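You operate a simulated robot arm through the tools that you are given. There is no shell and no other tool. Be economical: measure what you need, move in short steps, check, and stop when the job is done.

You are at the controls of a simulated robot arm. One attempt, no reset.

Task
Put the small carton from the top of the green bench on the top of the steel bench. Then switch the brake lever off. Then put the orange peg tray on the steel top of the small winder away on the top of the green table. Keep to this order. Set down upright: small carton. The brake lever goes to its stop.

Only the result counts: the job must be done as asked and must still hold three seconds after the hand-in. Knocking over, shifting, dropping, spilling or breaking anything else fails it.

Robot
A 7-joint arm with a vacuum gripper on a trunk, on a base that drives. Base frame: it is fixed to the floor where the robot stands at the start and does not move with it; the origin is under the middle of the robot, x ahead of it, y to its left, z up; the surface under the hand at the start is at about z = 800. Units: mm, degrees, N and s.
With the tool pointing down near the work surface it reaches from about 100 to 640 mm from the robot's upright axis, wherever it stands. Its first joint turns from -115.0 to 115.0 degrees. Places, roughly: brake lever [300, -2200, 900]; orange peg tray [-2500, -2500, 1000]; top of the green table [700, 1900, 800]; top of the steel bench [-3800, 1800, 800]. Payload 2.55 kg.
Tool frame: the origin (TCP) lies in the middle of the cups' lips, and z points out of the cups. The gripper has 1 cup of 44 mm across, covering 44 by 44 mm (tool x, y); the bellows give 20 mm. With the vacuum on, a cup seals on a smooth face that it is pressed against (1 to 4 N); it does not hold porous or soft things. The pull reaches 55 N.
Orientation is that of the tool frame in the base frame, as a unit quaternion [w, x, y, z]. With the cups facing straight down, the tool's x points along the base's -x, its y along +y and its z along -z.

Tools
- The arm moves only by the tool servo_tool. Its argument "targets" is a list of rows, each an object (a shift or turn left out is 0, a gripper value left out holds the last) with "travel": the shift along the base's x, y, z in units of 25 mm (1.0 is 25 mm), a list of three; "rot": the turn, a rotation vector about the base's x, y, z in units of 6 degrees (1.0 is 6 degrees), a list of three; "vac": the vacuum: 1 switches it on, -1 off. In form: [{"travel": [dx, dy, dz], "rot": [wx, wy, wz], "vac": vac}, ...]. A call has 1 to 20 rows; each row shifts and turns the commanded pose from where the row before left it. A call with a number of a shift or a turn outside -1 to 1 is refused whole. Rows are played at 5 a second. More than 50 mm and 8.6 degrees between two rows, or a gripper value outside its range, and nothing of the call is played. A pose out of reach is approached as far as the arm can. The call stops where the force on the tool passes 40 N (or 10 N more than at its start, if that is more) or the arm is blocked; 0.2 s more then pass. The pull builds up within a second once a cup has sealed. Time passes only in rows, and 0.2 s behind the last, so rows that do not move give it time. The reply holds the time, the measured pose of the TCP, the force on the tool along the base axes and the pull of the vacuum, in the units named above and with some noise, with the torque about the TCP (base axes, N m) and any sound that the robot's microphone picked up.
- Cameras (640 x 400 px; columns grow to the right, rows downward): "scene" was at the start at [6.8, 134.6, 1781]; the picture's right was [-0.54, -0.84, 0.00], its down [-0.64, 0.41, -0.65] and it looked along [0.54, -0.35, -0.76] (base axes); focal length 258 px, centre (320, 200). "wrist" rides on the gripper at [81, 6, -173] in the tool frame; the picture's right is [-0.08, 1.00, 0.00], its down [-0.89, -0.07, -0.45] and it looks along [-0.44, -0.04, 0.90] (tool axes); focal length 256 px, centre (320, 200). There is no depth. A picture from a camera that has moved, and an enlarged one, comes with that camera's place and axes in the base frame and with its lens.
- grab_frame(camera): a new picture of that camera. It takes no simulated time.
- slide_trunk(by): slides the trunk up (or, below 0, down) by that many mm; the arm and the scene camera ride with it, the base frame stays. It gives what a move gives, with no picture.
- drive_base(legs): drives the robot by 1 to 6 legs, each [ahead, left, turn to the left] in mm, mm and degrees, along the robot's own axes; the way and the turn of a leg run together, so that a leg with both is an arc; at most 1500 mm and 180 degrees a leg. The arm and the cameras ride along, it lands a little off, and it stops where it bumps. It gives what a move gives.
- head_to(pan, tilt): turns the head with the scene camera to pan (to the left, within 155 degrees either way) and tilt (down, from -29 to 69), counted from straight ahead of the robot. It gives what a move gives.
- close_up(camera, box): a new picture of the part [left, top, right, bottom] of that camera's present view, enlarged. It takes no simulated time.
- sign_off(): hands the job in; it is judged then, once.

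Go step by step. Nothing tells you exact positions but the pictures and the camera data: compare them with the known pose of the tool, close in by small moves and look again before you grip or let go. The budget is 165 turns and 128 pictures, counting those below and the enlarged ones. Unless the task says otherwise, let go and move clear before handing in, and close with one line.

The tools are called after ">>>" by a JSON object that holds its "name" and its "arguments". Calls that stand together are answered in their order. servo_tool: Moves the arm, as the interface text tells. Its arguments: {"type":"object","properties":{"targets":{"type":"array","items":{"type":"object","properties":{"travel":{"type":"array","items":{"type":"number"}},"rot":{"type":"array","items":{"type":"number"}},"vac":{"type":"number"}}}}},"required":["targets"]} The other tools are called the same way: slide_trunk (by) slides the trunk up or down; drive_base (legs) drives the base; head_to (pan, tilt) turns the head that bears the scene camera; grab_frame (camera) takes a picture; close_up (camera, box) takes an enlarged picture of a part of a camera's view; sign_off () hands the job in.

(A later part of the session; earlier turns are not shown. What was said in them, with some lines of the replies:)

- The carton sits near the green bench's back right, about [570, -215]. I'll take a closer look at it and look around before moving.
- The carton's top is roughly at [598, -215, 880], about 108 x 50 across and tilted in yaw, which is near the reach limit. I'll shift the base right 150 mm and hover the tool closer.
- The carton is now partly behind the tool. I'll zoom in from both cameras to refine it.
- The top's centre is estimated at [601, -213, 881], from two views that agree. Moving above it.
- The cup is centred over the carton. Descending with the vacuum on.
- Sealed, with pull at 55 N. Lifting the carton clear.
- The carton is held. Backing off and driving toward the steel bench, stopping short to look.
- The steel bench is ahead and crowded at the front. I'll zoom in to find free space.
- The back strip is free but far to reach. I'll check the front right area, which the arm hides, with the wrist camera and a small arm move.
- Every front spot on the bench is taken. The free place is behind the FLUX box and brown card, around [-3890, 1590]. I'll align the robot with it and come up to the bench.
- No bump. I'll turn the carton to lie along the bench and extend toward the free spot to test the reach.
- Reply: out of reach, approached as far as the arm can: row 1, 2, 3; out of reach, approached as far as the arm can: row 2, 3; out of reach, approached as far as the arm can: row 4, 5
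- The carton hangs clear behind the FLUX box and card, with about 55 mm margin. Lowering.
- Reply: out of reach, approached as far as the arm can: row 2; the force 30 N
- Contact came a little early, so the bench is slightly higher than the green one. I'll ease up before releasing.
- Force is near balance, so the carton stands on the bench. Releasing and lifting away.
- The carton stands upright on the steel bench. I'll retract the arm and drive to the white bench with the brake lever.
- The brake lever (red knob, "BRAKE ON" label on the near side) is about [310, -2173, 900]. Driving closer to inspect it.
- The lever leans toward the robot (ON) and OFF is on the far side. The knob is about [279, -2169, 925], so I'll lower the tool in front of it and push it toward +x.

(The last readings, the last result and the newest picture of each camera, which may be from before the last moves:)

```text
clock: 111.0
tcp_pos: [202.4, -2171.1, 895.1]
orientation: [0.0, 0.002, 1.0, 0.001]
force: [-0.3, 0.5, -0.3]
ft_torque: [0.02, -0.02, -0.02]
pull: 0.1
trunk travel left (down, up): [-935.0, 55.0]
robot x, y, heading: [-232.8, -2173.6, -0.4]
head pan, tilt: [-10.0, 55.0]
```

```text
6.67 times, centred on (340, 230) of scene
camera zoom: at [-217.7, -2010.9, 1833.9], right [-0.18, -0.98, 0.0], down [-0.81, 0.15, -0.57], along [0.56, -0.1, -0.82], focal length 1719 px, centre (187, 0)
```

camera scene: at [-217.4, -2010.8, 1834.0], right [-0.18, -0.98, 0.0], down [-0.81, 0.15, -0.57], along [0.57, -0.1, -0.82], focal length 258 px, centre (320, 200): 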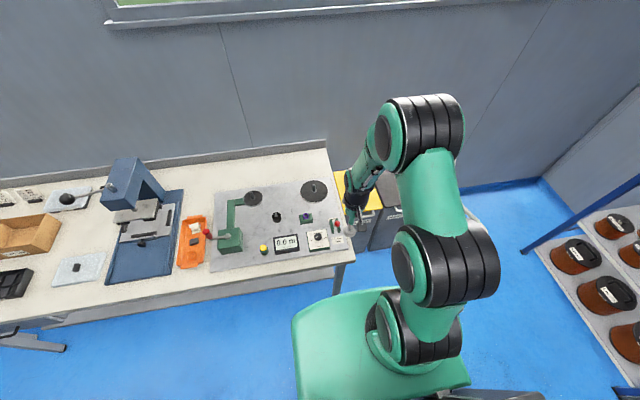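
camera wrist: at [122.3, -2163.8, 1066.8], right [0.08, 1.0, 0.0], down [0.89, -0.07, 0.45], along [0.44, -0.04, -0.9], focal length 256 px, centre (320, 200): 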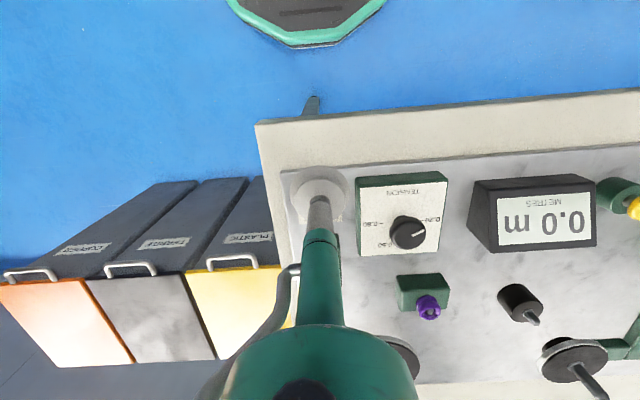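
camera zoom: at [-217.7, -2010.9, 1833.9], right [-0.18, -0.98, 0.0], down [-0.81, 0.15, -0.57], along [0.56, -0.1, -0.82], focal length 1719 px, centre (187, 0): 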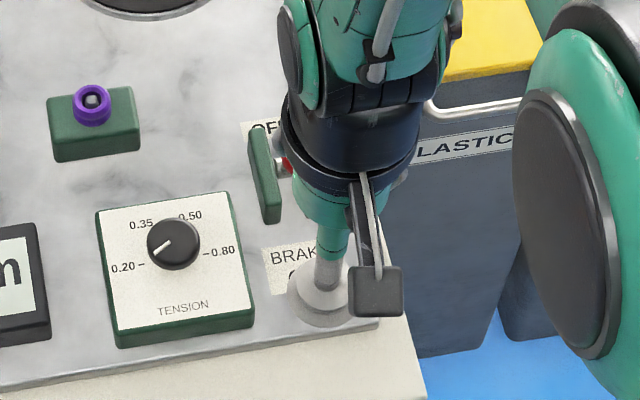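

>>> {"name": "servo_tool", "arguments": {"targets": [{"travel": [0.6, 0, 0]}, {"travel": [0.6, 0, 0]}, {"travel": [0.3, 0, 0]}, {"travel": [0.3, 0, 0]}, {"travel": [0.3, 0, 0]}, {"travel": [0, 0, 0]}]}}

>>> {"name": "close_up", "arguments": {"camera": "scene", "box": [300, 200, 380, 260]}}

```text
clock: 112.4
tcp_pos: [253.9, -2171.3, 896.6]
orientation: [-0.001, 0.003, 1.0, 0.0]
force: [0.0, 0.4, -0.3]
ft_torque: [0.01, -0.02, 0.04]
pull: 0.0
trunk travel left (down, up): [-935.0, 55.0]
robot x, y, heading: [-230.7, -2176.0, -0.4]
head pan, tilt: [-10.0, 55.0]
```

```text
6.67 times, centred on (340, 230) of scene
camera zoom: at [-217.3, -2010.9, 1833.9], right [-0.18, -0.98, 0.0], down [-0.81, 0.15, -0.57], along [0.56, -0.1, -0.82], focal length 1719 px, centre (187, 0)
```

zoom: 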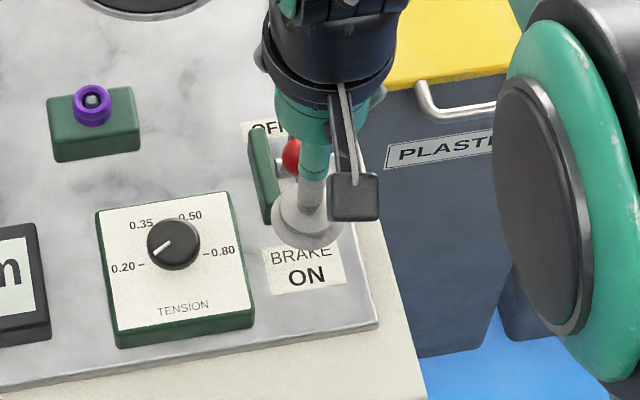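

>>> {"name": "servo_tool", "arguments": {"targets": [{"travel": [0.3, 0, 0]}, {"travel": [0.3, 0, 0]}, {"travel": [0.3, 0, 0]}, {"travel": [0, 0, 0]}]}}

>>> {"name": "close_up", "arguments": {"camera": "scene", "box": [300, 200, 380, 260]}}

>>> {"name": "close_up", "arguments": {"camera": "wrist", "box": [240, 120, 400, 240]}}

```text
clock: 113.4
tcp_pos: [275.3, -2172.8, 895.3]
orientation: [0.0, 0.002, 1.0, 0.0]
force: [-1.1, 0.3, -0.7]
ft_torque: [0.03, -0.03, -0.01]
pull: 0.0
trunk travel left (down, up): [-935.0, 55.0]
robot x, y, heading: [-232.7, -2171.7, -0.2]
head pan, tilt: [-10.0, 55.0]
```

```text
6.67 times, centred on (340, 230) of scene
camera zoom: at [-217.2, -2010.8, 1833.9], right [-0.18, -0.98, 0.0], down [-0.81, 0.15, -0.57], along [0.56, -0.1, -0.82], focal length 1719 px, centre (187, 0)
```

zoom: 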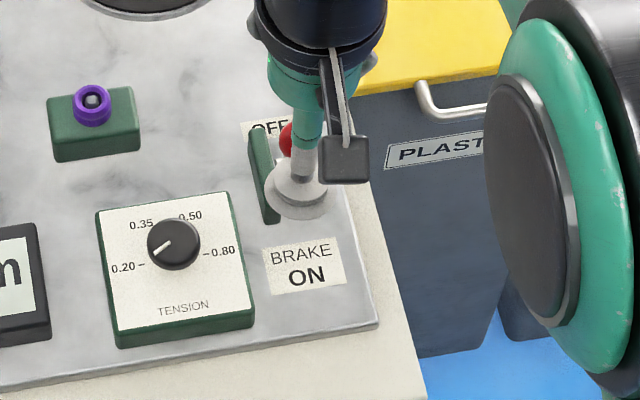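

```text
3.33 times, centred on (320, 180) of wrist
camera zoom: at [195.3, -2165.4, 1066.8], right [0.08, 1.0, 0.0], down [0.89, -0.07, 0.44], along [0.44, -0.04, -0.9], focal length 853 px, centre (320, 267)
```

zoom: 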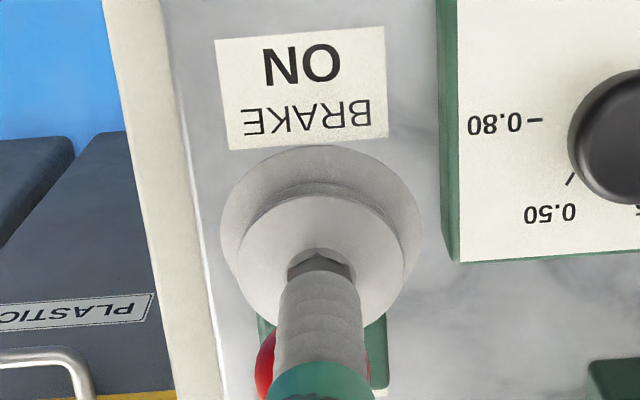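

The knob is beginning to move. I'll keep pushing gently.

>>> {"name": "servo_tool", "arguments": {"targets": [{"travel": [0.3, 0, 0]}, {"travel": [0.3, 0, 0]}, {"travel": [0.3, 0, 0]}, {"travel": [0.3, 0, 0]}, {"travel": [0, 0, 0]}]}}

>>> {"name": "close_up", "arguments": {"camera": "scene", "box": [300, 200, 380, 260]}}

```text
clock: 114.6
tcp_pos: [304.5, -2171.3, 896.2]
orientation: [0.0, 0.003, 1.0, 0.001]
force: [0.7, -0.2, -0.5]
ft_torque: [0.0, 0.01, 0.03]
pull: 0.1
trunk travel left (down, up): [-935.0, 55.0]
robot x, y, heading: [-228.8, -2171.1, -0.3]
head pan, tilt: [-10.0, 55.0]
```

```text
6.67 times, centred on (340, 230) of scene
camera zoom: at [-217.4, -2010.9, 1833.9], right [-0.18, -0.98, 0.0], down [-0.81, 0.15, -0.57], along [0.56, -0.1, -0.82], focal length 1719 px, centre (187, 0)
```

zoom: 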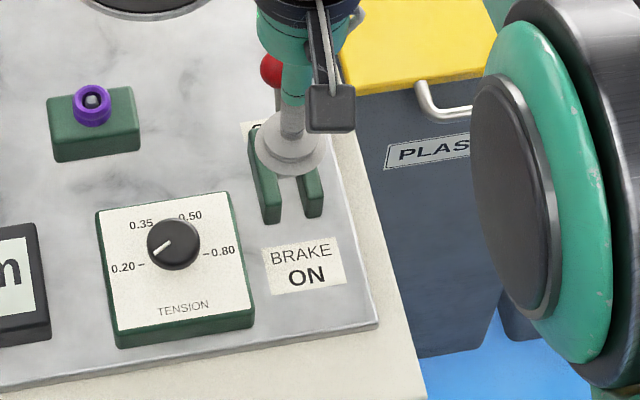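

>>> {"name": "servo_tool", "arguments": {"targets": [{"travel": [0.3, 0, 0]}, {"travel": [0.3, 0, 0]}, {"travel": [0.2, 0, 0]}, {"travel": [0, 0, 0]}]}}

>>> {"name": "close_up", "arguments": {"camera": "scene", "box": [300, 190, 380, 250]}}

```text
clock: 115.6
tcp_pos: [326.0, -2170.8, 895.6]
orientation: [0.0, 0.003, 1.0, 0.0]
force: [-0.4, 1.0, -1.1]
ft_torque: [0.01, -0.02, 0.0]
pull: 0.1
trunk travel left (down, up): [-935.0, 55.0]
robot x, y, heading: [-232.7, -2172.1, -0.5]
head pan, tilt: [-10.0, 55.0]
```

```text
6.67 times, centred on (340, 220) of scene
camera zoom: at [-217.2, -2010.8, 1833.9], right [-0.18, -0.98, 0.0], down [-0.81, 0.15, -0.57], along [0.56, -0.1, -0.82], focal length 1719 px, centre (187, 67)
```

zoom: 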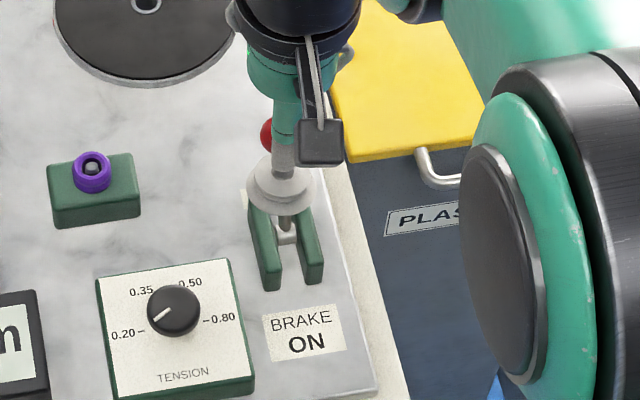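

>>> {"name": "servo_tool", "arguments": {"targets": [{"travel": [0.25, 0, 0]}, {"travel": [0.25, 0, 0]}, {"travel": [0.25, 0, 0]}, {"travel": [0, 0, 0]}]}}

>>> {"name": "close_up", "arguments": {"camera": "scene", "box": [300, 190, 380, 250]}}

```text
clock: 116.6
tcp_pos: [333.9, -2172.3, 893.4]
orientation: [-0.007, 0.002, 1.0, 0.0]
force: [-24.2, 4.3, 1.2]
ft_torque: [-0.04, -0.28, 0.05]
pull: 0.1
trunk travel left (down, up): [-935.0, 55.0]
robot x, y, heading: [-228.6, -2176.3, -0.1]
head pan, tilt: [-10.0, 55.0]
```

```text
6.67 times, centred on (340, 220) of scene
camera zoom: at [-222.9, -2009.9, 1833.9], right [-0.18, -0.98, 0.0], down [-0.8, 0.15, -0.58], along [0.57, -0.1, -0.82], focal length 1719 px, centre (187, 67)
```

zoom: 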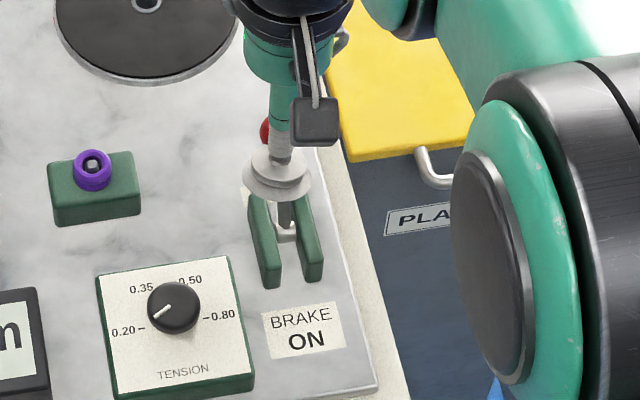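

Resistance of 24 N with no further knob travel means the lever is at its stop. Backing off and lifting to check.

>>> {"name": "servo_tool", "arguments": {"targets": [{"travel": [-0.5, 0, 0]}, {"travel": [-0.8, 0, 0]}, {"travel": [-0.8, 0, 0]}, {"travel": [-1, 0, 0]}, {"travel": [-1, 0, 0]}, {"travel": [-1, 0, 0.5]}, {"travel": [0, 0.5, 1]}, {"travel": [0, 0.5, 1]}, {"travel": [0, 1, 1]}, {"travel": [0, 1, 1]}, {"travel": [0, 1, 1]}, {"travel": [0, 1, 1]}]}}

>>> {"name": "close_up", "arguments": {"camera": "scene", "box": [300, 190, 380, 250]}}

>>> {"name": "close_up", "arguments": {"camera": "wrist", "box": [180, 120, 340, 260]}}

```text
clock: 119.2
tcp_pos: [217.0, -2048.2, 1058.9]
orientation: [0.0, 0.003, 1.0, -0.001]
force: [0.1, -0.6, 0.5]
ft_torque: [-0.01, 0.01, 0.02]
pull: 0.0
trunk travel left (down, up): [-935.0, 55.0]
robot x, y, heading: [-231.9, -2174.2, -0.2]
head pan, tilt: [-10.0, 55.0]
```

```text
6.67 times, centred on (340, 220) of scene
camera zoom: at [-217.8, -2009.7, 1833.8], right [-0.18, -0.98, 0.0], down [-0.81, 0.15, -0.57], along [0.56, -0.1, -0.82], focal length 1719 px, centre (187, 67)
```

zoom: 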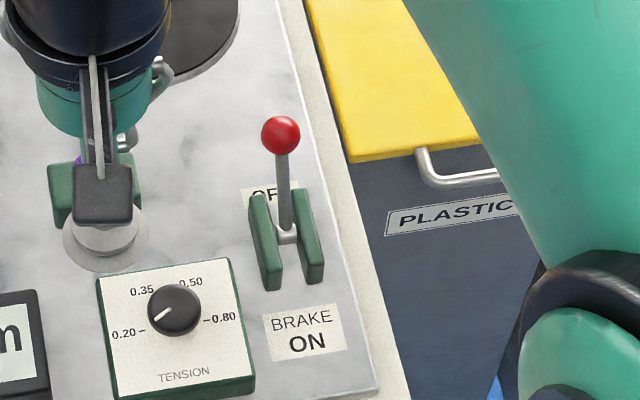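

```text
2.86 times, centred on (260, 190) of wrist
camera zoom: at [137.6, -2040.4, 1229.9], right [0.08, 1.0, 0.0], down [0.89, -0.07, 0.45], along [0.44, -0.04, -0.9], focal length 731 px, centre (491, 229)
```

zoom: 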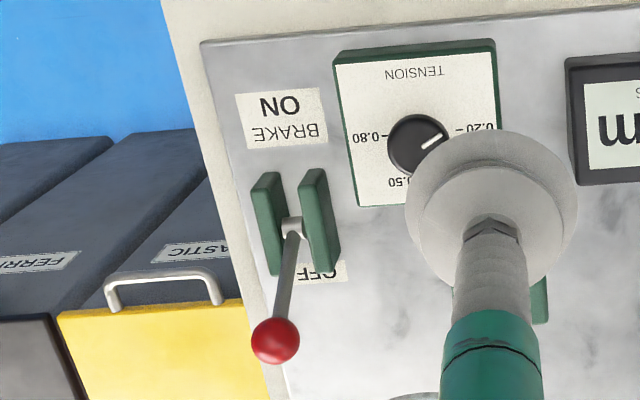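

The brake lever now rests on the OFF side at its stop. Next is the orange peg tray, so I'll back off, turn and approach the small winder for a look.

>>> {"name": "drive_base", "arguments": {"legs": [[-470, 0, 0], [0, 0, 180], [600, 300, 0]]}}

>>> {"name": "head_to", "arguments": {"pan": 0, "tilt": 30}}

>>> {"name": "grab_frame", "arguments": {"camera": "scene"}}

```text
clock: 132.8
tcp_pos: [-1702.2, -2677.8, 1057.9]
orientation: [0.0, 0.999, 0.038, -0.001]
force: [0.4, -0.2, 0.0]
ft_torque: [-0.03, 0.01, -0.01]
pull: 0.1
trunk travel left (down, up): [-935.0, 55.0]
robot x, y, heading: [-1263.8, -2514.6, -175.7]
head pan, tilt: [-10.0, 55.0]
```

```text
clock: 133.7
tcp_pos: [-1702.4, -2677.6, 1056.9]
orientation: [0.001, 0.999, 0.037, 0.0]
force: [0.4, -0.3, 0.4]
ft_torque: [-0.01, 0.0, -0.02]
pull: 0.0
trunk travel left (down, up): [-935.0, 55.0]
robot x, y, heading: [-1266.3, -2517.0, -175.7]
head pan, tilt: [0.0, 30.0]
```

```text
81 pictures are left
camera scene: at [-1280.7, -2694.8, 1869.9], right [-0.07, 1.0, 0.0], down [0.5, 0.04, -0.87], along [-0.86, -0.06, -0.5], focal length 258 px, centre (320, 200)
```

scene: 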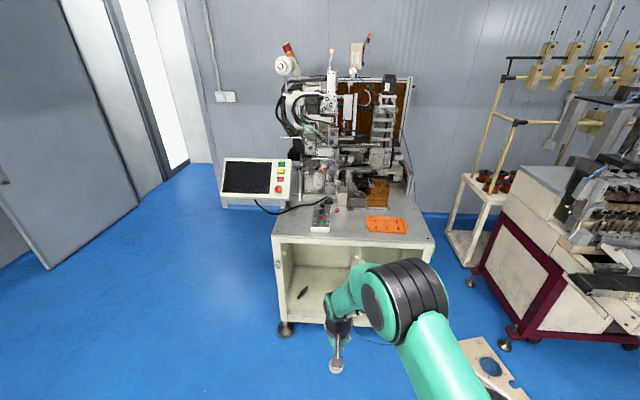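

>>> {"name": "close_up", "arguments": {"camera": "scene", "box": [270, 170, 446, 270]}}

>>> {"name": "close_up", "arguments": {"camera": "scene", "box": [350, 200, 430, 250]}}

```text
3.64 times, centred on (358, 220) of scene
camera zoom: at [-1280.7, -2694.8, 1869.9], right [-0.07, 1.0, 0.0], down [0.5, 0.04, -0.87], along [-0.86, -0.06, -0.5], focal length 938 px, centre (182, 127)
```

zoom: 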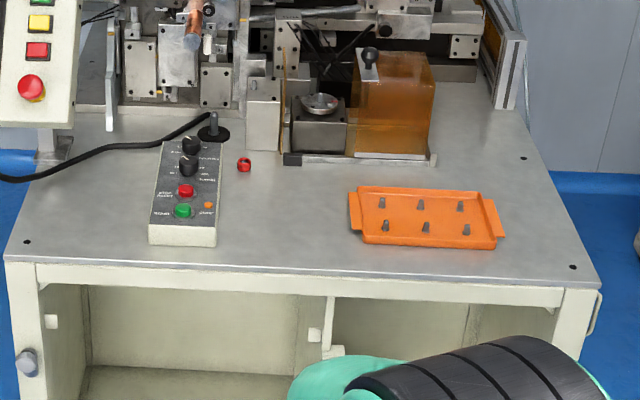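

```text
8.00 times, centred on (390, 225) of scene
camera zoom: at [-1280.7, -2694.8, 1869.9], right [-0.07, 1.0, 0.0], down [0.5, 0.04, -0.87], along [-0.86, -0.06, -0.5], focal length 2063 px, centre (-240, 0)
```

zoom: 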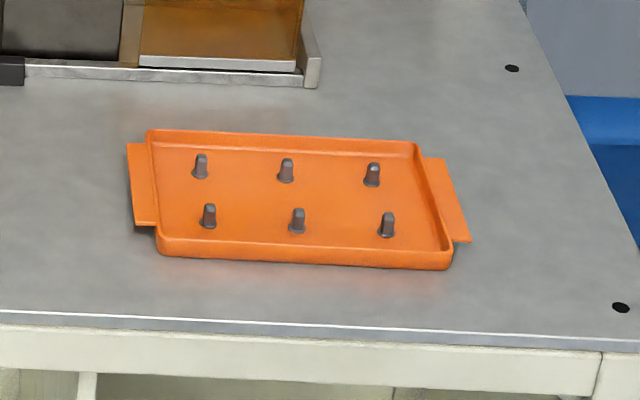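

The peg tray is on the winder top near [-2610, -2370, ~935], with six pegs. Its centre lies between the two middle pegs, where the cup fits. Driving up to the winder.

>>> {"name": "drive_base", "arguments": {"legs": [[0, 0, -4.3], [780, -110, 0]]}}

>>> {"name": "head_to", "arguments": {"pan": 0, "tilt": 50}}

>>> {"name": "grab_frame", "arguments": {"camera": "scene"}}

>>> {"name": "grab_frame", "arguments": {"camera": "wrist"}}

```text
clock: 138.4
tcp_pos: [-2502.7, -2534.7, 1057.5]
orientation: [0.0, 1.0, 0.0, 0.0]
force: [0.4, 0.2, -0.9]
ft_torque: [0.03, -0.01, 0.01]
pull: 0.0
trunk travel left (down, up): [-935.0, 55.0]
robot x, y, heading: [-2054.0, -2407.0, -180.2]
head pan, tilt: [0.0, 30.0]
```

```text
clock: 139.2
tcp_pos: [-2503.0, -2533.7, 1058.5]
orientation: [0.0, 1.0, 0.0, 0.0]
force: [0.1, 0.6, -0.4]
ft_torque: [-0.01, -0.01, -0.04]
pull: 0.0
trunk travel left (down, up): [-935.0, 55.0]
robot x, y, heading: [-2052.8, -2408.4, -180.3]
head pan, tilt: [0.0, 50.0]
```

```text
78 pictures are left
camera scene: at [-2069.1, -2582.9, 1840.5], right [0.0, 1.0, 0.0], down [0.77, 0.0, -0.64], along [-0.64, 0.0, -0.77], focal length 258 px, centre (320, 200)
```

scene: 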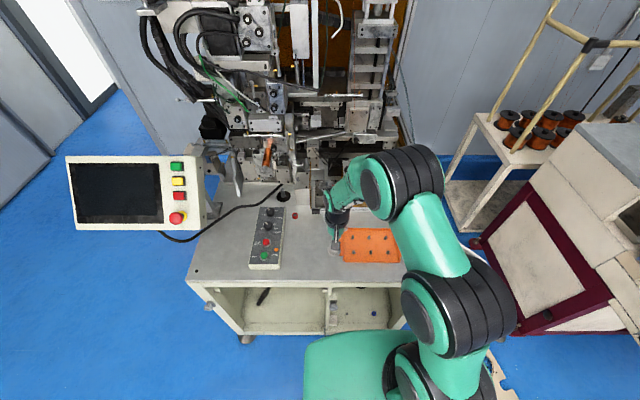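

```text
77 pictures are left
camera wrist: at [-2420.7, -2541.4, 1229.5], right [-0.08, -1.0, 0.0], down [-0.89, 0.07, 0.45], along [-0.44, 0.04, -0.9], focal length 256 px, centre (320, 200)
```

wrist: 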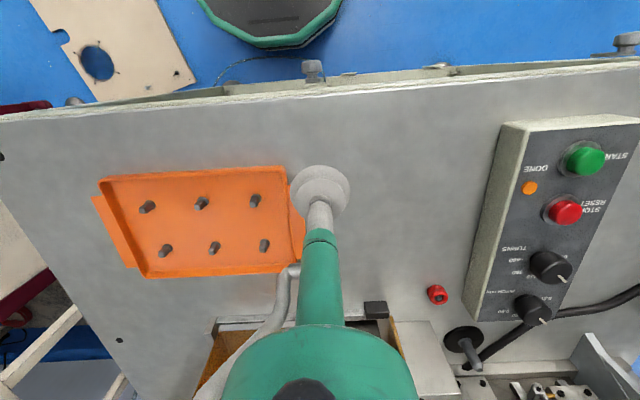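

>>> {"name": "close_up", "arguments": {"camera": "wrist", "box": [80, 150, 320, 290]}}

>>> {"name": "close_up", "arguments": {"camera": "scene", "box": [310, 210, 420, 280]}}

```text
2.67 times, centred on (200, 220) of wrist
camera zoom: at [-2420.7, -2541.4, 1229.5], right [-0.08, -1.0, 0.0], down [-0.89, 0.07, 0.45], along [-0.44, 0.04, -0.9], focal length 683 px, centre (640, 147)
```

zoom: 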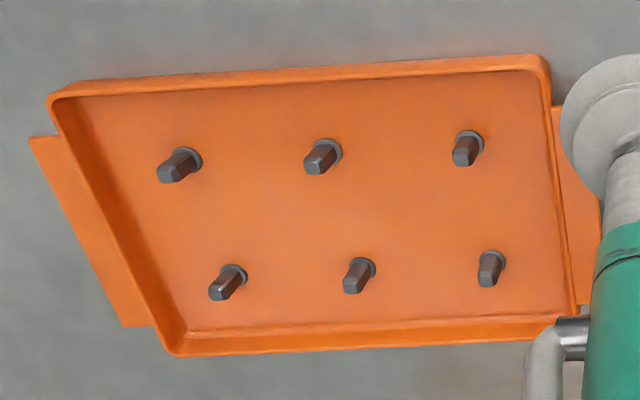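

```text
5.71 times, centred on (365, 245) of scene
camera zoom: at [-2069.1, -2582.9, 1840.5], right [0.0, 1.0, 0.0], down [0.77, 0.0, -0.64], along [-0.64, 0.0, -0.77], focal length 1473 px, centre (63, -57)
```

zoom: 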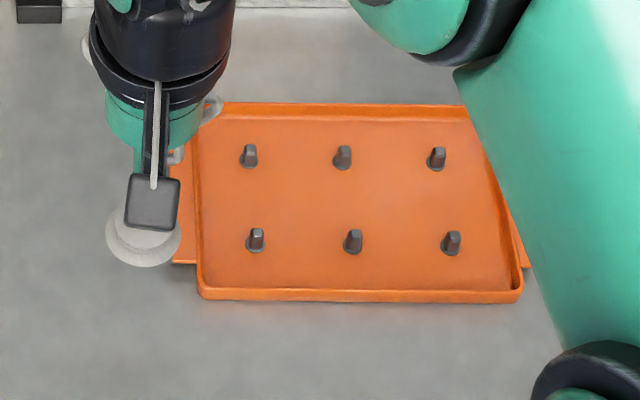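

The tray floor's centre triangulates to [-2576, -2388, 951], with pegs 66 mm apart. Moving above it to verify alignment.

>>> {"name": "servo_tool", "arguments": {"targets": [{"travel": [-0.487, 0.973, 0]}, {"travel": [-0.487, 0.973, 0]}, {"travel": [-0.487, 0.973, 0]}, {"travel": [-0.487, 0.973, 0]}, {"travel": [-0.487, 0.973, 0]}, {"travel": [-0.487, 0.973, 0]}, {"travel": [0, 0, -0.8]}, {"travel": [0, 0, -0.8]}, {"travel": [0, 0, 0]}]}}

>>> {"name": "close_up", "arguments": {"camera": "wrist", "box": [200, 120, 440, 270]}}

>>> {"name": "close_up", "arguments": {"camera": "scene", "box": [310, 210, 420, 280]}}

```text
clock: 141.2
tcp_pos: [-2574.3, -2389.0, 1017.2]
orientation: [0.001, 1.0, 0.001, 0.001]
force: [0.0, 1.0, 0.7]
ft_torque: [-0.06, 0.06, 0.02]
pull: 0.0
trunk travel left (down, up): [-935.0, 55.0]
robot x, y, heading: [-2050.8, -2404.2, -179.9]
head pan, tilt: [0.0, 50.0]
```

```text
2.67 times, centred on (320, 195) of wrist
camera zoom: at [-2493.2, -2395.8, 1189.5], right [-0.08, -1.0, 0.0], down [-0.89, 0.07, 0.45], along [-0.44, 0.04, -0.9], focal length 683 px, centre (320, 213)
```

zoom: 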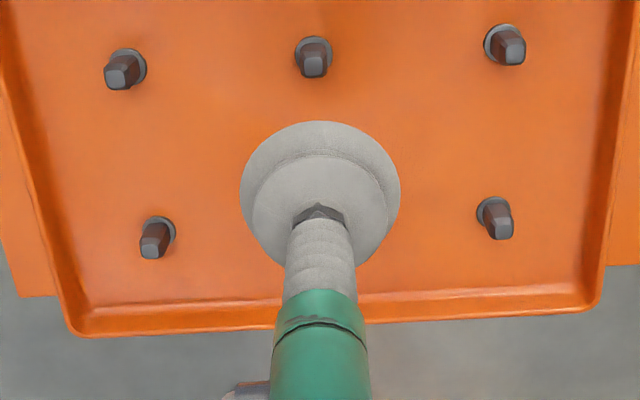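

```text
5.71 times, centred on (365, 245) of scene
camera zoom: at [-2068.8, -2582.9, 1840.5], right [0.0, 1.0, 0.0], down [0.77, 0.0, -0.64], along [-0.64, 0.0, -0.77], focal length 1473 px, centre (63, -57)
```

zoom: 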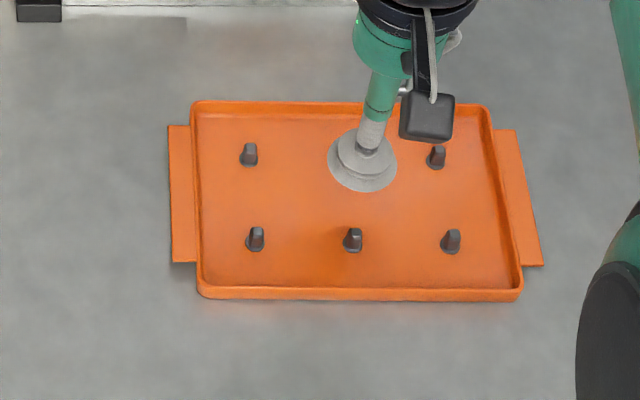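

The two views agree within a few millimetres. I'll shift about 5 mm outward, then descend gently with the vacuum on.

>>> {"name": "servo_tool", "arguments": {"targets": [{"travel": [-0.2, 0.04, 0]}, {"travel": [0, 0, -0.8], "vac": 1}, {"travel": [0, 0, -0.6]}, {"travel": [0, 0, 0]}]}}

>>> {"name": "close_up", "arguments": {"camera": "wrist", "box": [200, 100, 440, 250]}}

>>> {"name": "close_up", "arguments": {"camera": "scene", "box": [310, 210, 420, 280]}}

```text
clock: 142.2
tcp_pos: [-2580.0, -2388.2, 981.4]
orientation: [0.0, 1.0, 0.0, 0.0]
force: [0.0, 0.8, -0.4]
ft_torque: [0.02, 0.03, 0.01]
pull: 0.0
trunk travel left (down, up): [-935.0, 55.0]
robot x, y, heading: [-2050.6, -2406.0, -179.8]
head pan, tilt: [0.0, 50.0]
```

```text
2.67 times, centred on (320, 175) of wrist
camera zoom: at [-2498.0, -2394.9, 1154.4], right [-0.08, -1.0, 0.0], down [-0.89, 0.07, 0.45], along [-0.44, 0.04, -0.9], focal length 683 px, centre (320, 267)
```

zoom: 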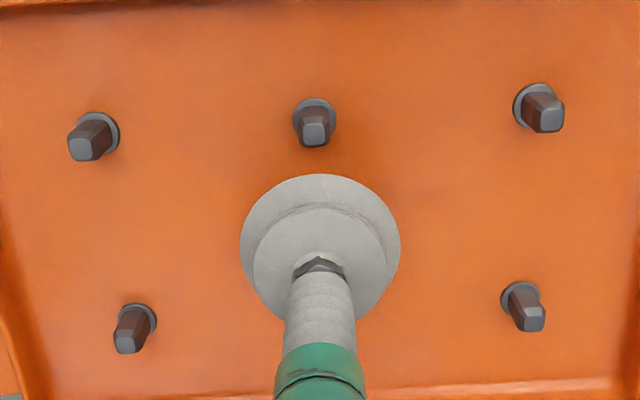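

```text
5.71 times, centred on (365, 245) of scene
camera zoom: at [-2069.0, -2582.8, 1840.5], right [0.0, 1.0, 0.0], down [0.77, 0.0, -0.64], along [-0.64, 0.0, -0.77], focal length 1473 px, centre (63, -57)
```

zoom: 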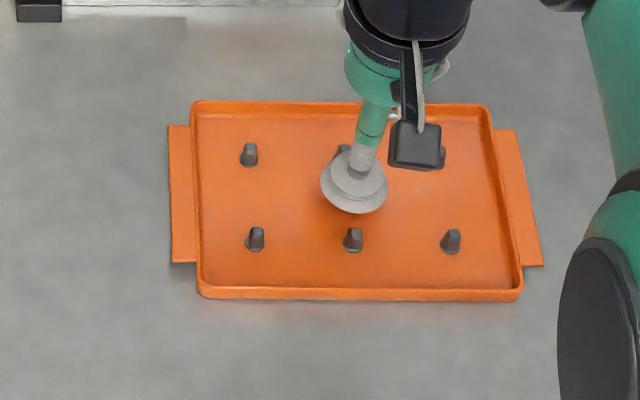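

Well centred. Final descent to the tray floor.

>>> {"name": "servo_tool", "arguments": {"targets": [{"travel": [-0.03, 0.02, -0.5]}, {"travel": [0, 0, -0.3]}, {"travel": [0, 0, -0.2]}, {"travel": [0, 0, -0.12]}, {"travel": [0, 0, 0]}]}}

```text
clock: 143.4
tcp_pos: [-2577.6, -2387.2, 954.0]
orientation: [0.001, 1.0, 0.001, 0.002]
force: [8.5, -0.4, -4.4]
ft_torque: [0.02, 0.1, -0.02]
pull: 54.9
trunk travel left (down, up): [-935.0, 55.0]
robot x, y, heading: [-2053.9, -2406.9, -180.1]
head pan, tilt: [0.0, 50.0]
```

Sealed on the tray floor. Lifting slowly and checking that it stays level.

>>> {"name": "servo_tool", "arguments": {"targets": [{"travel": [0, 0, 0.2]}, {"travel": [0, 0, 0.4]}, {"travel": [0, 0, 0.8]}, {"travel": [0, 0, 0.8]}, {"travel": [0, 0, 0]}]}}

>>> {"name": "grab_frame", "arguments": {"camera": "wrist"}}

>>> {"name": "close_up", "arguments": {"camera": "scene", "box": [300, 190, 420, 280]}}

```text
clock: 144.6
tcp_pos: [-2582.1, -2388.6, 1010.4]
orientation: [0.0, 1.0, 0.0, 0.0]
force: [-0.5, 0.0, -2.7]
ft_torque: [0.02, -0.01, 0.03]
pull: 55.4
trunk travel left (down, up): [-935.0, 55.0]
robot x, y, heading: [-2055.9, -2403.7, -180.1]
head pan, tilt: [0.0, 50.0]
```

```text
70 pictures are left
camera wrist: at [-2501.1, -2395.0, 1181.8], right [-0.08, -1.0, 0.0], down [-0.89, 0.07, 0.45], along [-0.44, 0.04, -0.9], focal length 256 px, centre (320, 200)
```

wrist: 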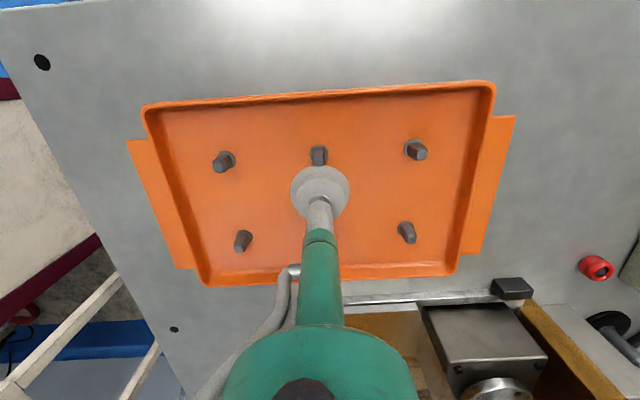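

```text
4.44 times, centred on (360, 235) of scene
camera zoom: at [-2069.6, -2582.8, 1840.5], right [0.0, 1.0, 0.0], down [0.77, 0.0, -0.64], along [-0.64, 0.0, -0.77], focal length 1146 px, centre (142, 44)
```

zoom: 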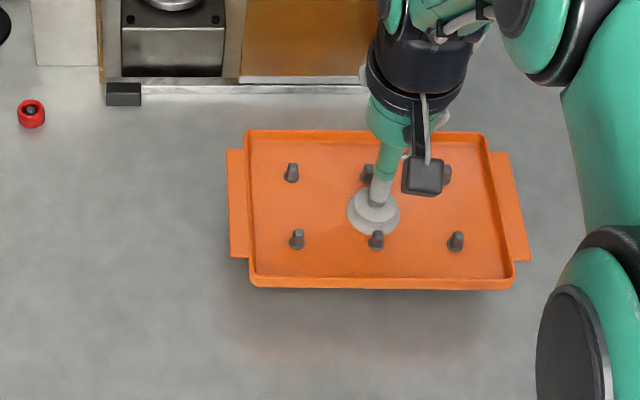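

The tray is held level. I'll raise it, pull it in, back out and drive to the green table.

>>> {"name": "servo_tool", "arguments": {"targets": [{"travel": [0, 0, 1]}, {"travel": [0, 0, 1]}, {"travel": [0.5, 0, 0.8]}, {"travel": [1, 0, 0]}, {"travel": [1, 0, 0]}, {"travel": [1, 0, 0]}, {"travel": [1, 0, 0]}, {"travel": [0, 0, 0]}]}}

>>> {"name": "drive_base", "arguments": {"legs": [[-700, 0, 0], [0, 0, -108], [1193, 0, 0], [1193, 0, 0], [1193, 0, 0], [0, 0, -72]]}}

>>> {"name": "head_to", "arguments": {"pan": 40, "tilt": 35}}

>>> {"name": "grab_frame", "arguments": {"camera": "scene"}}

```text
clock: 146.4
tcp_pos: [-2468.4, -2385.8, 1080.1]
orientation: [0.001, 1.0, 0.0, 0.001]
force: [0.5, 0.3, -2.9]
ft_torque: [0.01, -0.03, -0.01]
pull: 55.0
trunk travel left (down, up): [-935.0, 55.0]
robot x, y, heading: [-2051.1, -2403.9, -179.9]
head pan, tilt: [0.0, 50.0]
```

```text
clock: 175.0
tcp_pos: [189.7, 1003.1, 1079.5]
orientation: [0.001, -0.015, 1.0, 0.0]
force: [-0.2, 0.5, -2.7]
ft_torque: [0.02, 0.02, -0.05]
pull: 55.0
trunk travel left (down, up): [-935.0, 55.0]
robot x, y, heading: [-220.6, 1009.3, 1.6]
head pan, tilt: [0.0, 50.0]
```

```text
clock: 176.0
tcp_pos: [189.9, 1002.2, 1080.7]
orientation: [0.0, -0.014, 1.0, 0.0]
force: [-0.3, -0.3, -1.7]
ft_torque: [0.03, 0.03, -0.02]
pull: 55.1
trunk travel left (down, up): [-935.0, 55.0]
robot x, y, heading: [-222.0, 1009.2, 1.5]
head pan, tilt: [40.0, 35.0]
```

```text
68 pictures are left
camera scene: at [-221.9, 1243.2, 1862.2], right [0.66, -0.75, 0.0], down [-0.43, -0.38, -0.82], along [0.61, 0.54, -0.57], focal length 258 px, centre (320, 200)
```

scene: 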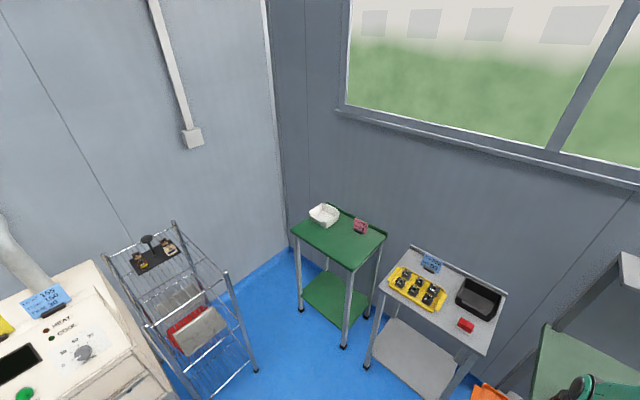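

The green table spans about x 550–920, y 1700–2160, with the bowl and red item toward the back. The free spot is around [650, 1850]. Driving diagonally to (235, 1735).

>>> {"name": "drive_base", "arguments": {"legs": [[0, 0, -1.5], [455, 725, 0]]}}

>>> {"name": "head_to", "arguments": {"pan": 15, "tilt": 50}}

>>> {"name": "grab_frame", "arguments": {"camera": "scene"}}

>>> {"name": "grab_frame", "arguments": {"camera": "wrist"}}

```text
clock: 180.9
tcp_pos: [650.2, 1708.0, 1081.6]
orientation: [0.0, 0.009, 1.0, -0.001]
force: [-0.1, -0.6, -2.1]
ft_torque: [0.01, 0.01, 0.0]
pull: 54.4
trunk travel left (down, up): [-935.0, 55.0]
robot x, y, heading: [239.3, 1736.0, -1.3]
head pan, tilt: [40.0, 35.0]
```

```text
clock: 181.8
tcp_pos: [649.2, 1707.2, 1080.4]
orientation: [0.001, 0.01, 1.0, -0.001]
force: [-0.7, -0.3, -2.0]
ft_torque: [0.01, 0.0, 0.0]
pull: 55.2
trunk travel left (down, up): [-935.0, 55.0]
robot x, y, heading: [239.2, 1739.0, -1.1]
head pan, tilt: [15.0, 50.0]
```

```text
67 pictures are left
camera scene: at [255.8, 1930.7, 1840.5], right [0.24, -0.97, 0.0], down [-0.74, -0.18, -0.64], along [0.62, 0.16, -0.77], focal length 258 px, centre (320, 200)
```

scene: 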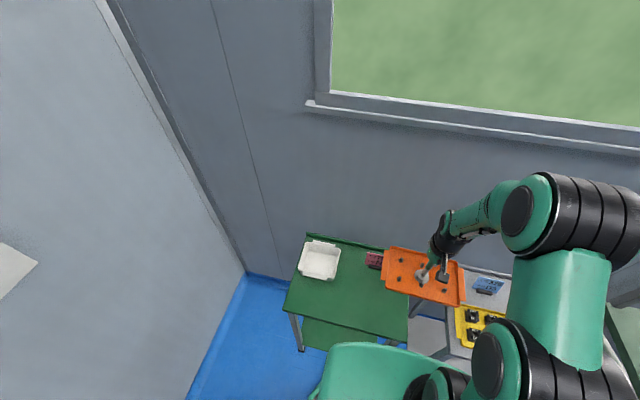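

```text
66 pictures are left
camera wrist: at [569.7, 1714.8, 1252.3], right [0.1, 1.0, 0.0], down [0.89, -0.09, 0.44], along [0.44, -0.04, -0.9], focal length 256 px, centre (320, 200)
```

wrist: 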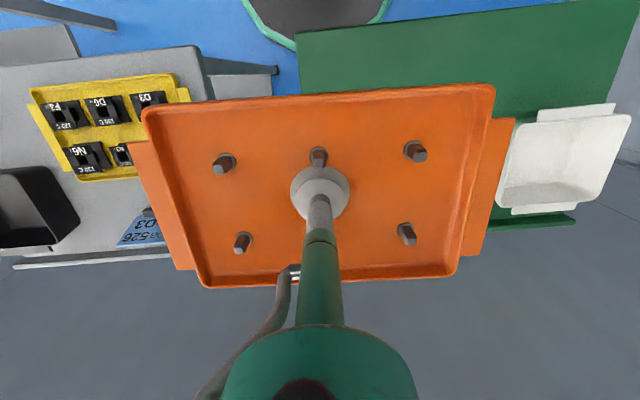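

The free area is left of the red item and in front of the bowl. I'll move the tray over [625, 1832] at height and check.

>>> {"name": "servo_tool", "arguments": {"targets": [{"travel": [-0.2, 0.85, 0], "rot": [0, 0, 0.2]}, {"travel": [-0.2, 0.85, 0]}, {"travel": [-0.2, 0.85, 0]}, {"travel": [-0.2, 0.85, 0]}, {"travel": [-0.2, 0.85, 0]}, {"travel": [0, 0.75, 0]}, {"travel": [0, 0, -1]}, {"travel": [0, 0, -1]}, {"travel": [0, 0, -1]}, {"travel": [0, 0, -1]}, {"travel": [0, 0, -1]}, {"travel": [0, 0, 0]}]}}

>>> {"name": "grab_frame", "arguments": {"camera": "wrist"}}

>>> {"name": "close_up", "arguments": {"camera": "scene", "box": [260, 220, 460, 345]}}

```text
clock: 184.4
tcp_pos: [624.7, 1830.4, 953.7]
orientation: [0.0, -0.001, 1.0, 0.0]
force: [0.4, 0.4, -2.4]
ft_torque: [-0.02, 0.01, -0.06]
pull: 54.2
trunk travel left (down, up): [-935.0, 55.0]
robot x, y, heading: [234.7, 1734.9, -1.1]
head pan, tilt: [15.0, 50.0]
```

```text
65 pictures are left
camera wrist: at [544.5, 1836.7, 1127.5], right [0.08, 1.0, 0.0], down [0.89, -0.07, 0.45], along [0.44, -0.03, -0.9], focal length 256 px, centre (320, 200)
```

wrist: 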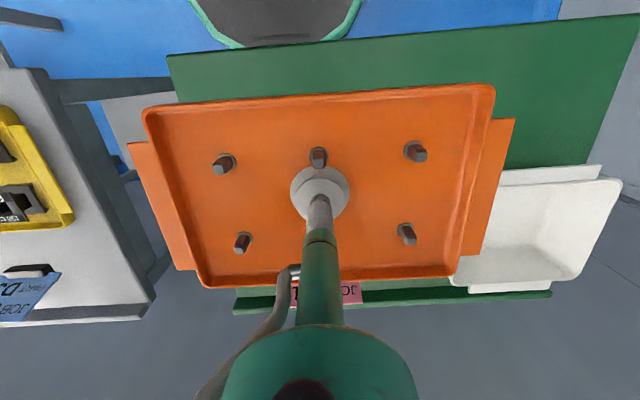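

```text
3.20 times, centred on (360, 282) of scene
camera zoom: at [255.4, 1930.6, 1840.5], right [0.24, -0.97, 0.0], down [-0.74, -0.18, -0.64], along [0.62, 0.15, -0.77], focal length 825 px, centre (192, -64)
```

zoom: 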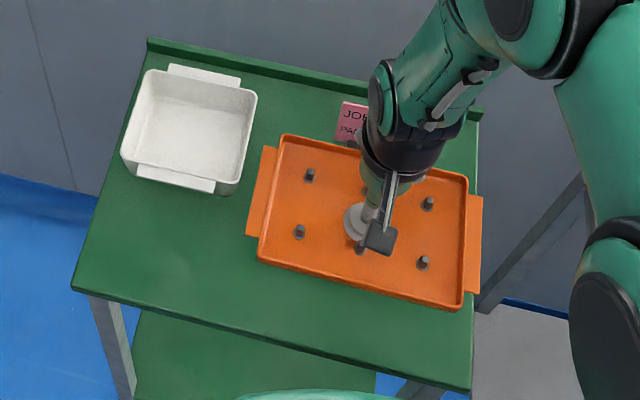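

Nudging away from the bowl by 10 mm, then lowering in steps.

>>> {"name": "servo_tool", "arguments": {"targets": [{"travel": [-0.4, -0.4, 0]}, {"travel": [0, 0, -1]}, {"travel": [0, 0, -1]}, {"travel": [0, 0, -1]}, {"travel": [0, 0, -1]}, {"travel": [0, 0, -0.4]}, {"travel": [0, 0, 0]}]}}

>>> {"name": "close_up", "arguments": {"camera": "scene", "box": [260, 220, 460, 345]}}

>>> {"name": "grab_frame", "arguments": {"camera": "wrist"}}

```text
clock: 186.0
tcp_pos: [612.1, 1822.2, 844.8]
orientation: [-0.001, -0.002, 1.0, -0.001]
force: [-5.3, 1.0, -2.6]
ft_torque: [0.09, -0.18, -0.07]
pull: 54.3
trunk travel left (down, up): [-935.0, 55.0]
robot x, y, heading: [239.0, 1734.1, -1.1]
head pan, tilt: [15.0, 50.0]
```

```text
3.20 times, centred on (360, 282) of scene
camera zoom: at [255.0, 1930.9, 1840.5], right [0.24, -0.97, 0.0], down [-0.74, -0.18, -0.64], along [0.62, 0.15, -0.77], focal length 825 px, centre (192, -64)
```

zoom: 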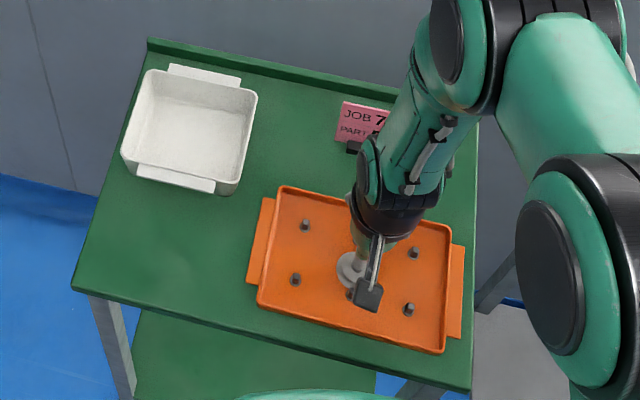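

```text
62 pictures are left
camera wrist: at [532.4, 1828.4, 1016.6], right [0.08, 1.0, 0.0], down [0.89, -0.07, 0.44], along [0.44, -0.04, -0.9], focal length 256 px, centre (320, 200)
```

wrist: 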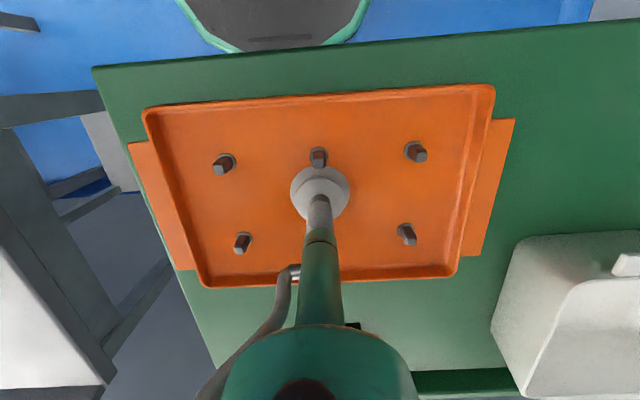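

There's a hint of contact at z≈845, so the table may be higher than I assumed. I'll lift a little, shift 8 mm inward, then descend in small steps.

>>> {"name": "servo_tool", "arguments": {"targets": [{"travel": [0, 0, 0.5]}, {"travel": [0, 0.32, 0]}, {"travel": [0, 0, 0]}]}}

>>> {"name": "servo_tool", "arguments": {"targets": [{"travel": [0, 0, -0.3]}, {"travel": [0, 0, -0.12]}, {"travel": [0, 0, 0]}]}}

```text
clock: 186.8
tcp_pos: [616.4, 1829.5, 857.1]
orientation: [0.0, -0.002, 1.0, 0.0]
force: [-0.1, 1.0, -1.5]
ft_torque: [-0.01, 0.01, -0.02]
pull: 55.5
trunk travel left (down, up): [-935.0, 55.0]
robot x, y, heading: [236.1, 1734.5, -1.1]
head pan, tilt: [15.0, 50.0]
```

```text
clock: 187.6
tcp_pos: [613.7, 1829.6, 845.4]
orientation: [-0.003, -0.002, 1.0, -0.001]
force: [-1.1, -1.0, -26.6]
ft_torque: [0.03, 0.04, -0.03]
pull: 55.1
trunk travel left (down, up): [-935.0, 55.0]
robot x, y, heading: [235.5, 1735.3, -1.2]
head pan, tilt: [15.0, 50.0]
```

>>> {"name": "servo_tool", "arguments": {"targets": [{"travel": [0, 0, 0]}, {"travel": [0, 0, 0]}]}}

>>> {"name": "close_up", "arguments": {"camera": "scene", "box": [310, 260, 430, 335]}}

```text
clock: 188.2
tcp_pos: [615.5, 1829.5, 846.7]
orientation: [-0.001, -0.002, 1.0, -0.001]
force: [-0.3, 0.2, -27.2]
ft_torque: [0.0, 0.0, 0.03]
pull: 54.8
trunk travel left (down, up): [-935.0, 55.0]
robot x, y, heading: [233.3, 1734.0, -1.0]
head pan, tilt: [15.0, 50.0]
```

```text
5.33 times, centred on (370, 298) of scene
camera zoom: at [258.5, 1931.4, 1840.3], right [0.24, -0.97, 0.0], down [-0.74, -0.18, -0.64], along [0.62, 0.15, -0.77], focal length 1375 px, centre (53, -320)
```

zoom: 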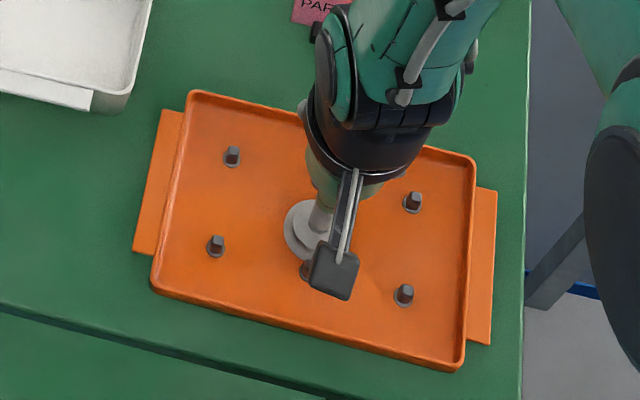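

The tool reads a steady 27 N downward pull, which is odd. I'll check with a tiny downward step and look at the response.

>>> {"name": "servo_tool", "arguments": {"targets": [{"travel": [0, 0, -0.08]}, {"travel": [0, 0, 0]}, {"travel": [0, 0, 0]}]}}

>>> {"name": "close_up", "arguments": {"camera": "wrist", "box": [100, 60, 560, 310]}}

```text
clock: 189.0
tcp_pos: [615.2, 1831.3, 846.0]
orientation: [-0.001, -0.001, 1.0, 0.0]
force: [-0.5, -1.7, -19.9]
ft_torque: [0.03, -0.05, -0.04]
pull: 55.2
trunk travel left (down, up): [-935.0, 55.0]
robot x, y, heading: [236.7, 1733.7, -1.0]
head pan, tilt: [15.0, 50.0]
```

```text
1.39 times, centred on (330, 185) of wrist
camera zoom: at [535.4, 1836.2, 1017.2], right [0.08, 1.0, 0.0], down [0.89, -0.07, 0.44], along [0.44, -0.03, -0.9], focal length 356 px, centre (306, 221)
```

zoom: 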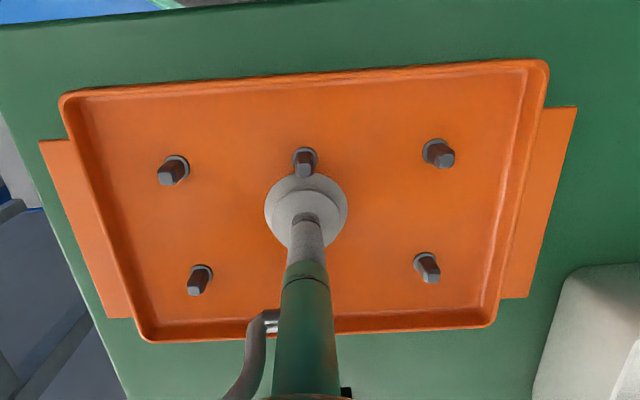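

Lowering reduces the pull, so the tray rests on the table and the cup is stretched. I'll lower to balance it.

>>> {"name": "servo_tool", "arguments": {"targets": [{"travel": [0, 0, -0.08]}, {"travel": [0, 0, -0.08]}, {"travel": [0, 0, 0]}, {"travel": [0, 0, 0]}]}}

```text
clock: 190.0
tcp_pos: [615.4, 1830.0, 842.3]
orientation: [0.002, 0.0, 1.0, 0.001]
force: [-1.9, -1.8, 16.8]
ft_torque: [-0.04, 0.17, -0.01]
pull: 55.0
trunk travel left (down, up): [-935.0, 55.0]
robot x, y, heading: [236.6, 1735.4, -0.9]
head pan, tilt: [15.0, 50.0]
```

>>> {"name": "servo_tool", "arguments": {"targets": [{"travel": [0, 0, 0.07]}, {"travel": [0, 0, 0]}, {"travel": [0, 0, 0]}]}}

```text
clock: 190.8
tcp_pos: [614.7, 1830.5, 842.7]
orientation: [0.001, 0.0, 1.0, 0.0]
force: [4.2, 1.0, -8.0]
ft_torque: [0.02, -0.07, -0.03]
pull: 55.0
trunk travel left (down, up): [-935.0, 55.0]
robot x, y, heading: [235.2, 1734.3, -0.9]
head pan, tilt: [15.0, 50.0]
```

Near balance with the tray flat on the table. Releasing and lifting straight up slowly.

>>> {"name": "servo_tool", "arguments": {"targets": [{"vac": -1}, {"travel": [0, 0, 0]}, {"travel": [0, 0, 0]}, {"travel": [0, 0, 0]}, {"travel": [0, 0, 0]}, {"travel": [0, 0, 0.1]}, {"travel": [0, 0, 0.2]}, {"travel": [0, 0, 0.3]}, {"travel": [0, 0, 0]}]}}

>>> {"name": "close_up", "arguments": {"camera": "scene", "box": [310, 260, 430, 335]}}

```text
clock: 192.8
tcp_pos: [614.2, 1830.5, 858.4]
orientation: [-0.001, -0.002, 1.0, 0.0]
force: [0.0, -0.4, -0.2]
ft_torque: [0.02, 0.01, 0.02]
pull: 0.1
trunk travel left (down, up): [-935.0, 55.0]
robot x, y, heading: [237.8, 1735.9, -1.3]
head pan, tilt: [15.0, 50.0]
```

```text
5.33 times, centred on (370, 298) of scene
camera zoom: at [256.2, 1930.8, 1840.4], right [0.24, -0.97, 0.0], down [-0.74, -0.18, -0.64], along [0.62, 0.15, -0.77], focal length 1375 px, centre (53, -320)
```

zoom: 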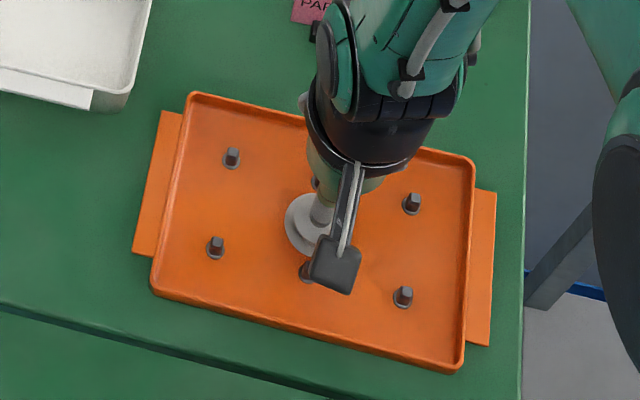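

Free of the tray. Lifting well clear and checking the result.

>>> {"name": "servo_tool", "arguments": {"targets": [{"travel": [0, 0, 0.8]}, {"travel": [0, 0, 1]}, {"travel": [0, 0, 1]}, {"travel": [0, 0, 1]}, {"travel": [0, 0, 1]}, {"travel": [0, 0, 1]}, {"travel": [0, 0, 1]}, {"travel": [0, 0, 1]}, {"travel": [-1, 0, 0]}, {"travel": [-1, 0, 0]}, {"travel": [-1, 0, 0]}, {"travel": [-1, 0, 0]}]}}

>>> {"name": "grab_frame", "arguments": {"camera": "scene"}}

>>> {"name": "grab_frame", "arguments": {"camera": "wrist"}}

```text
clock: 195.4
tcp_pos: [514.5, 1830.7, 1053.1]
orientation: [0.0, -0.001, 1.0, 0.0]
force: [1.2, -0.4, 0.3]
ft_torque: [-0.02, 0.01, 0.01]
pull: 0.1
trunk travel left (down, up): [-935.0, 55.0]
robot x, y, heading: [234.8, 1731.9, -1.3]
head pan, tilt: [15.0, 50.0]
```

```text
58 pictures are left
camera scene: at [254.8, 1930.8, 1840.5], right [0.24, -0.97, 0.0], down [-0.74, -0.18, -0.64], along [0.62, 0.15, -0.77], focal length 258 px, centre (320, 200)
```

scene: 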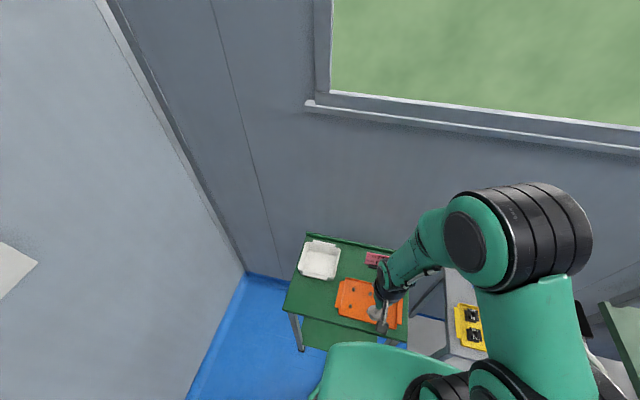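

```text
57 pictures are left
camera wrist: at [435.3, 1836.5, 1224.5], right [0.08, 1.0, 0.0], down [0.89, -0.07, 0.45], along [0.44, -0.03, -0.9], focal length 256 px, centre (320, 200)
```

wrist: 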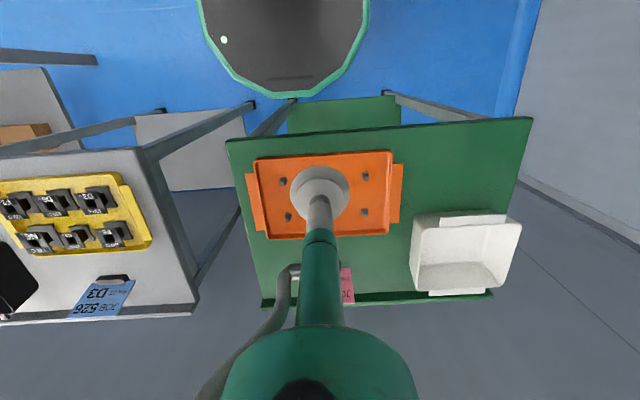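

The peg tray lies flat on the green table, clear of the bowl and card. The carton stands on the steel bench and the brake lever is off, so I'm handing in.

>>> {"name": "sign_off", "arguments": {}}

```text
The job is handed in.
```

The small carton stands upright on the steel bench, the brake lever was pushed off to its stop, and the orange peg tray is on the green table, done in that order and handed in.
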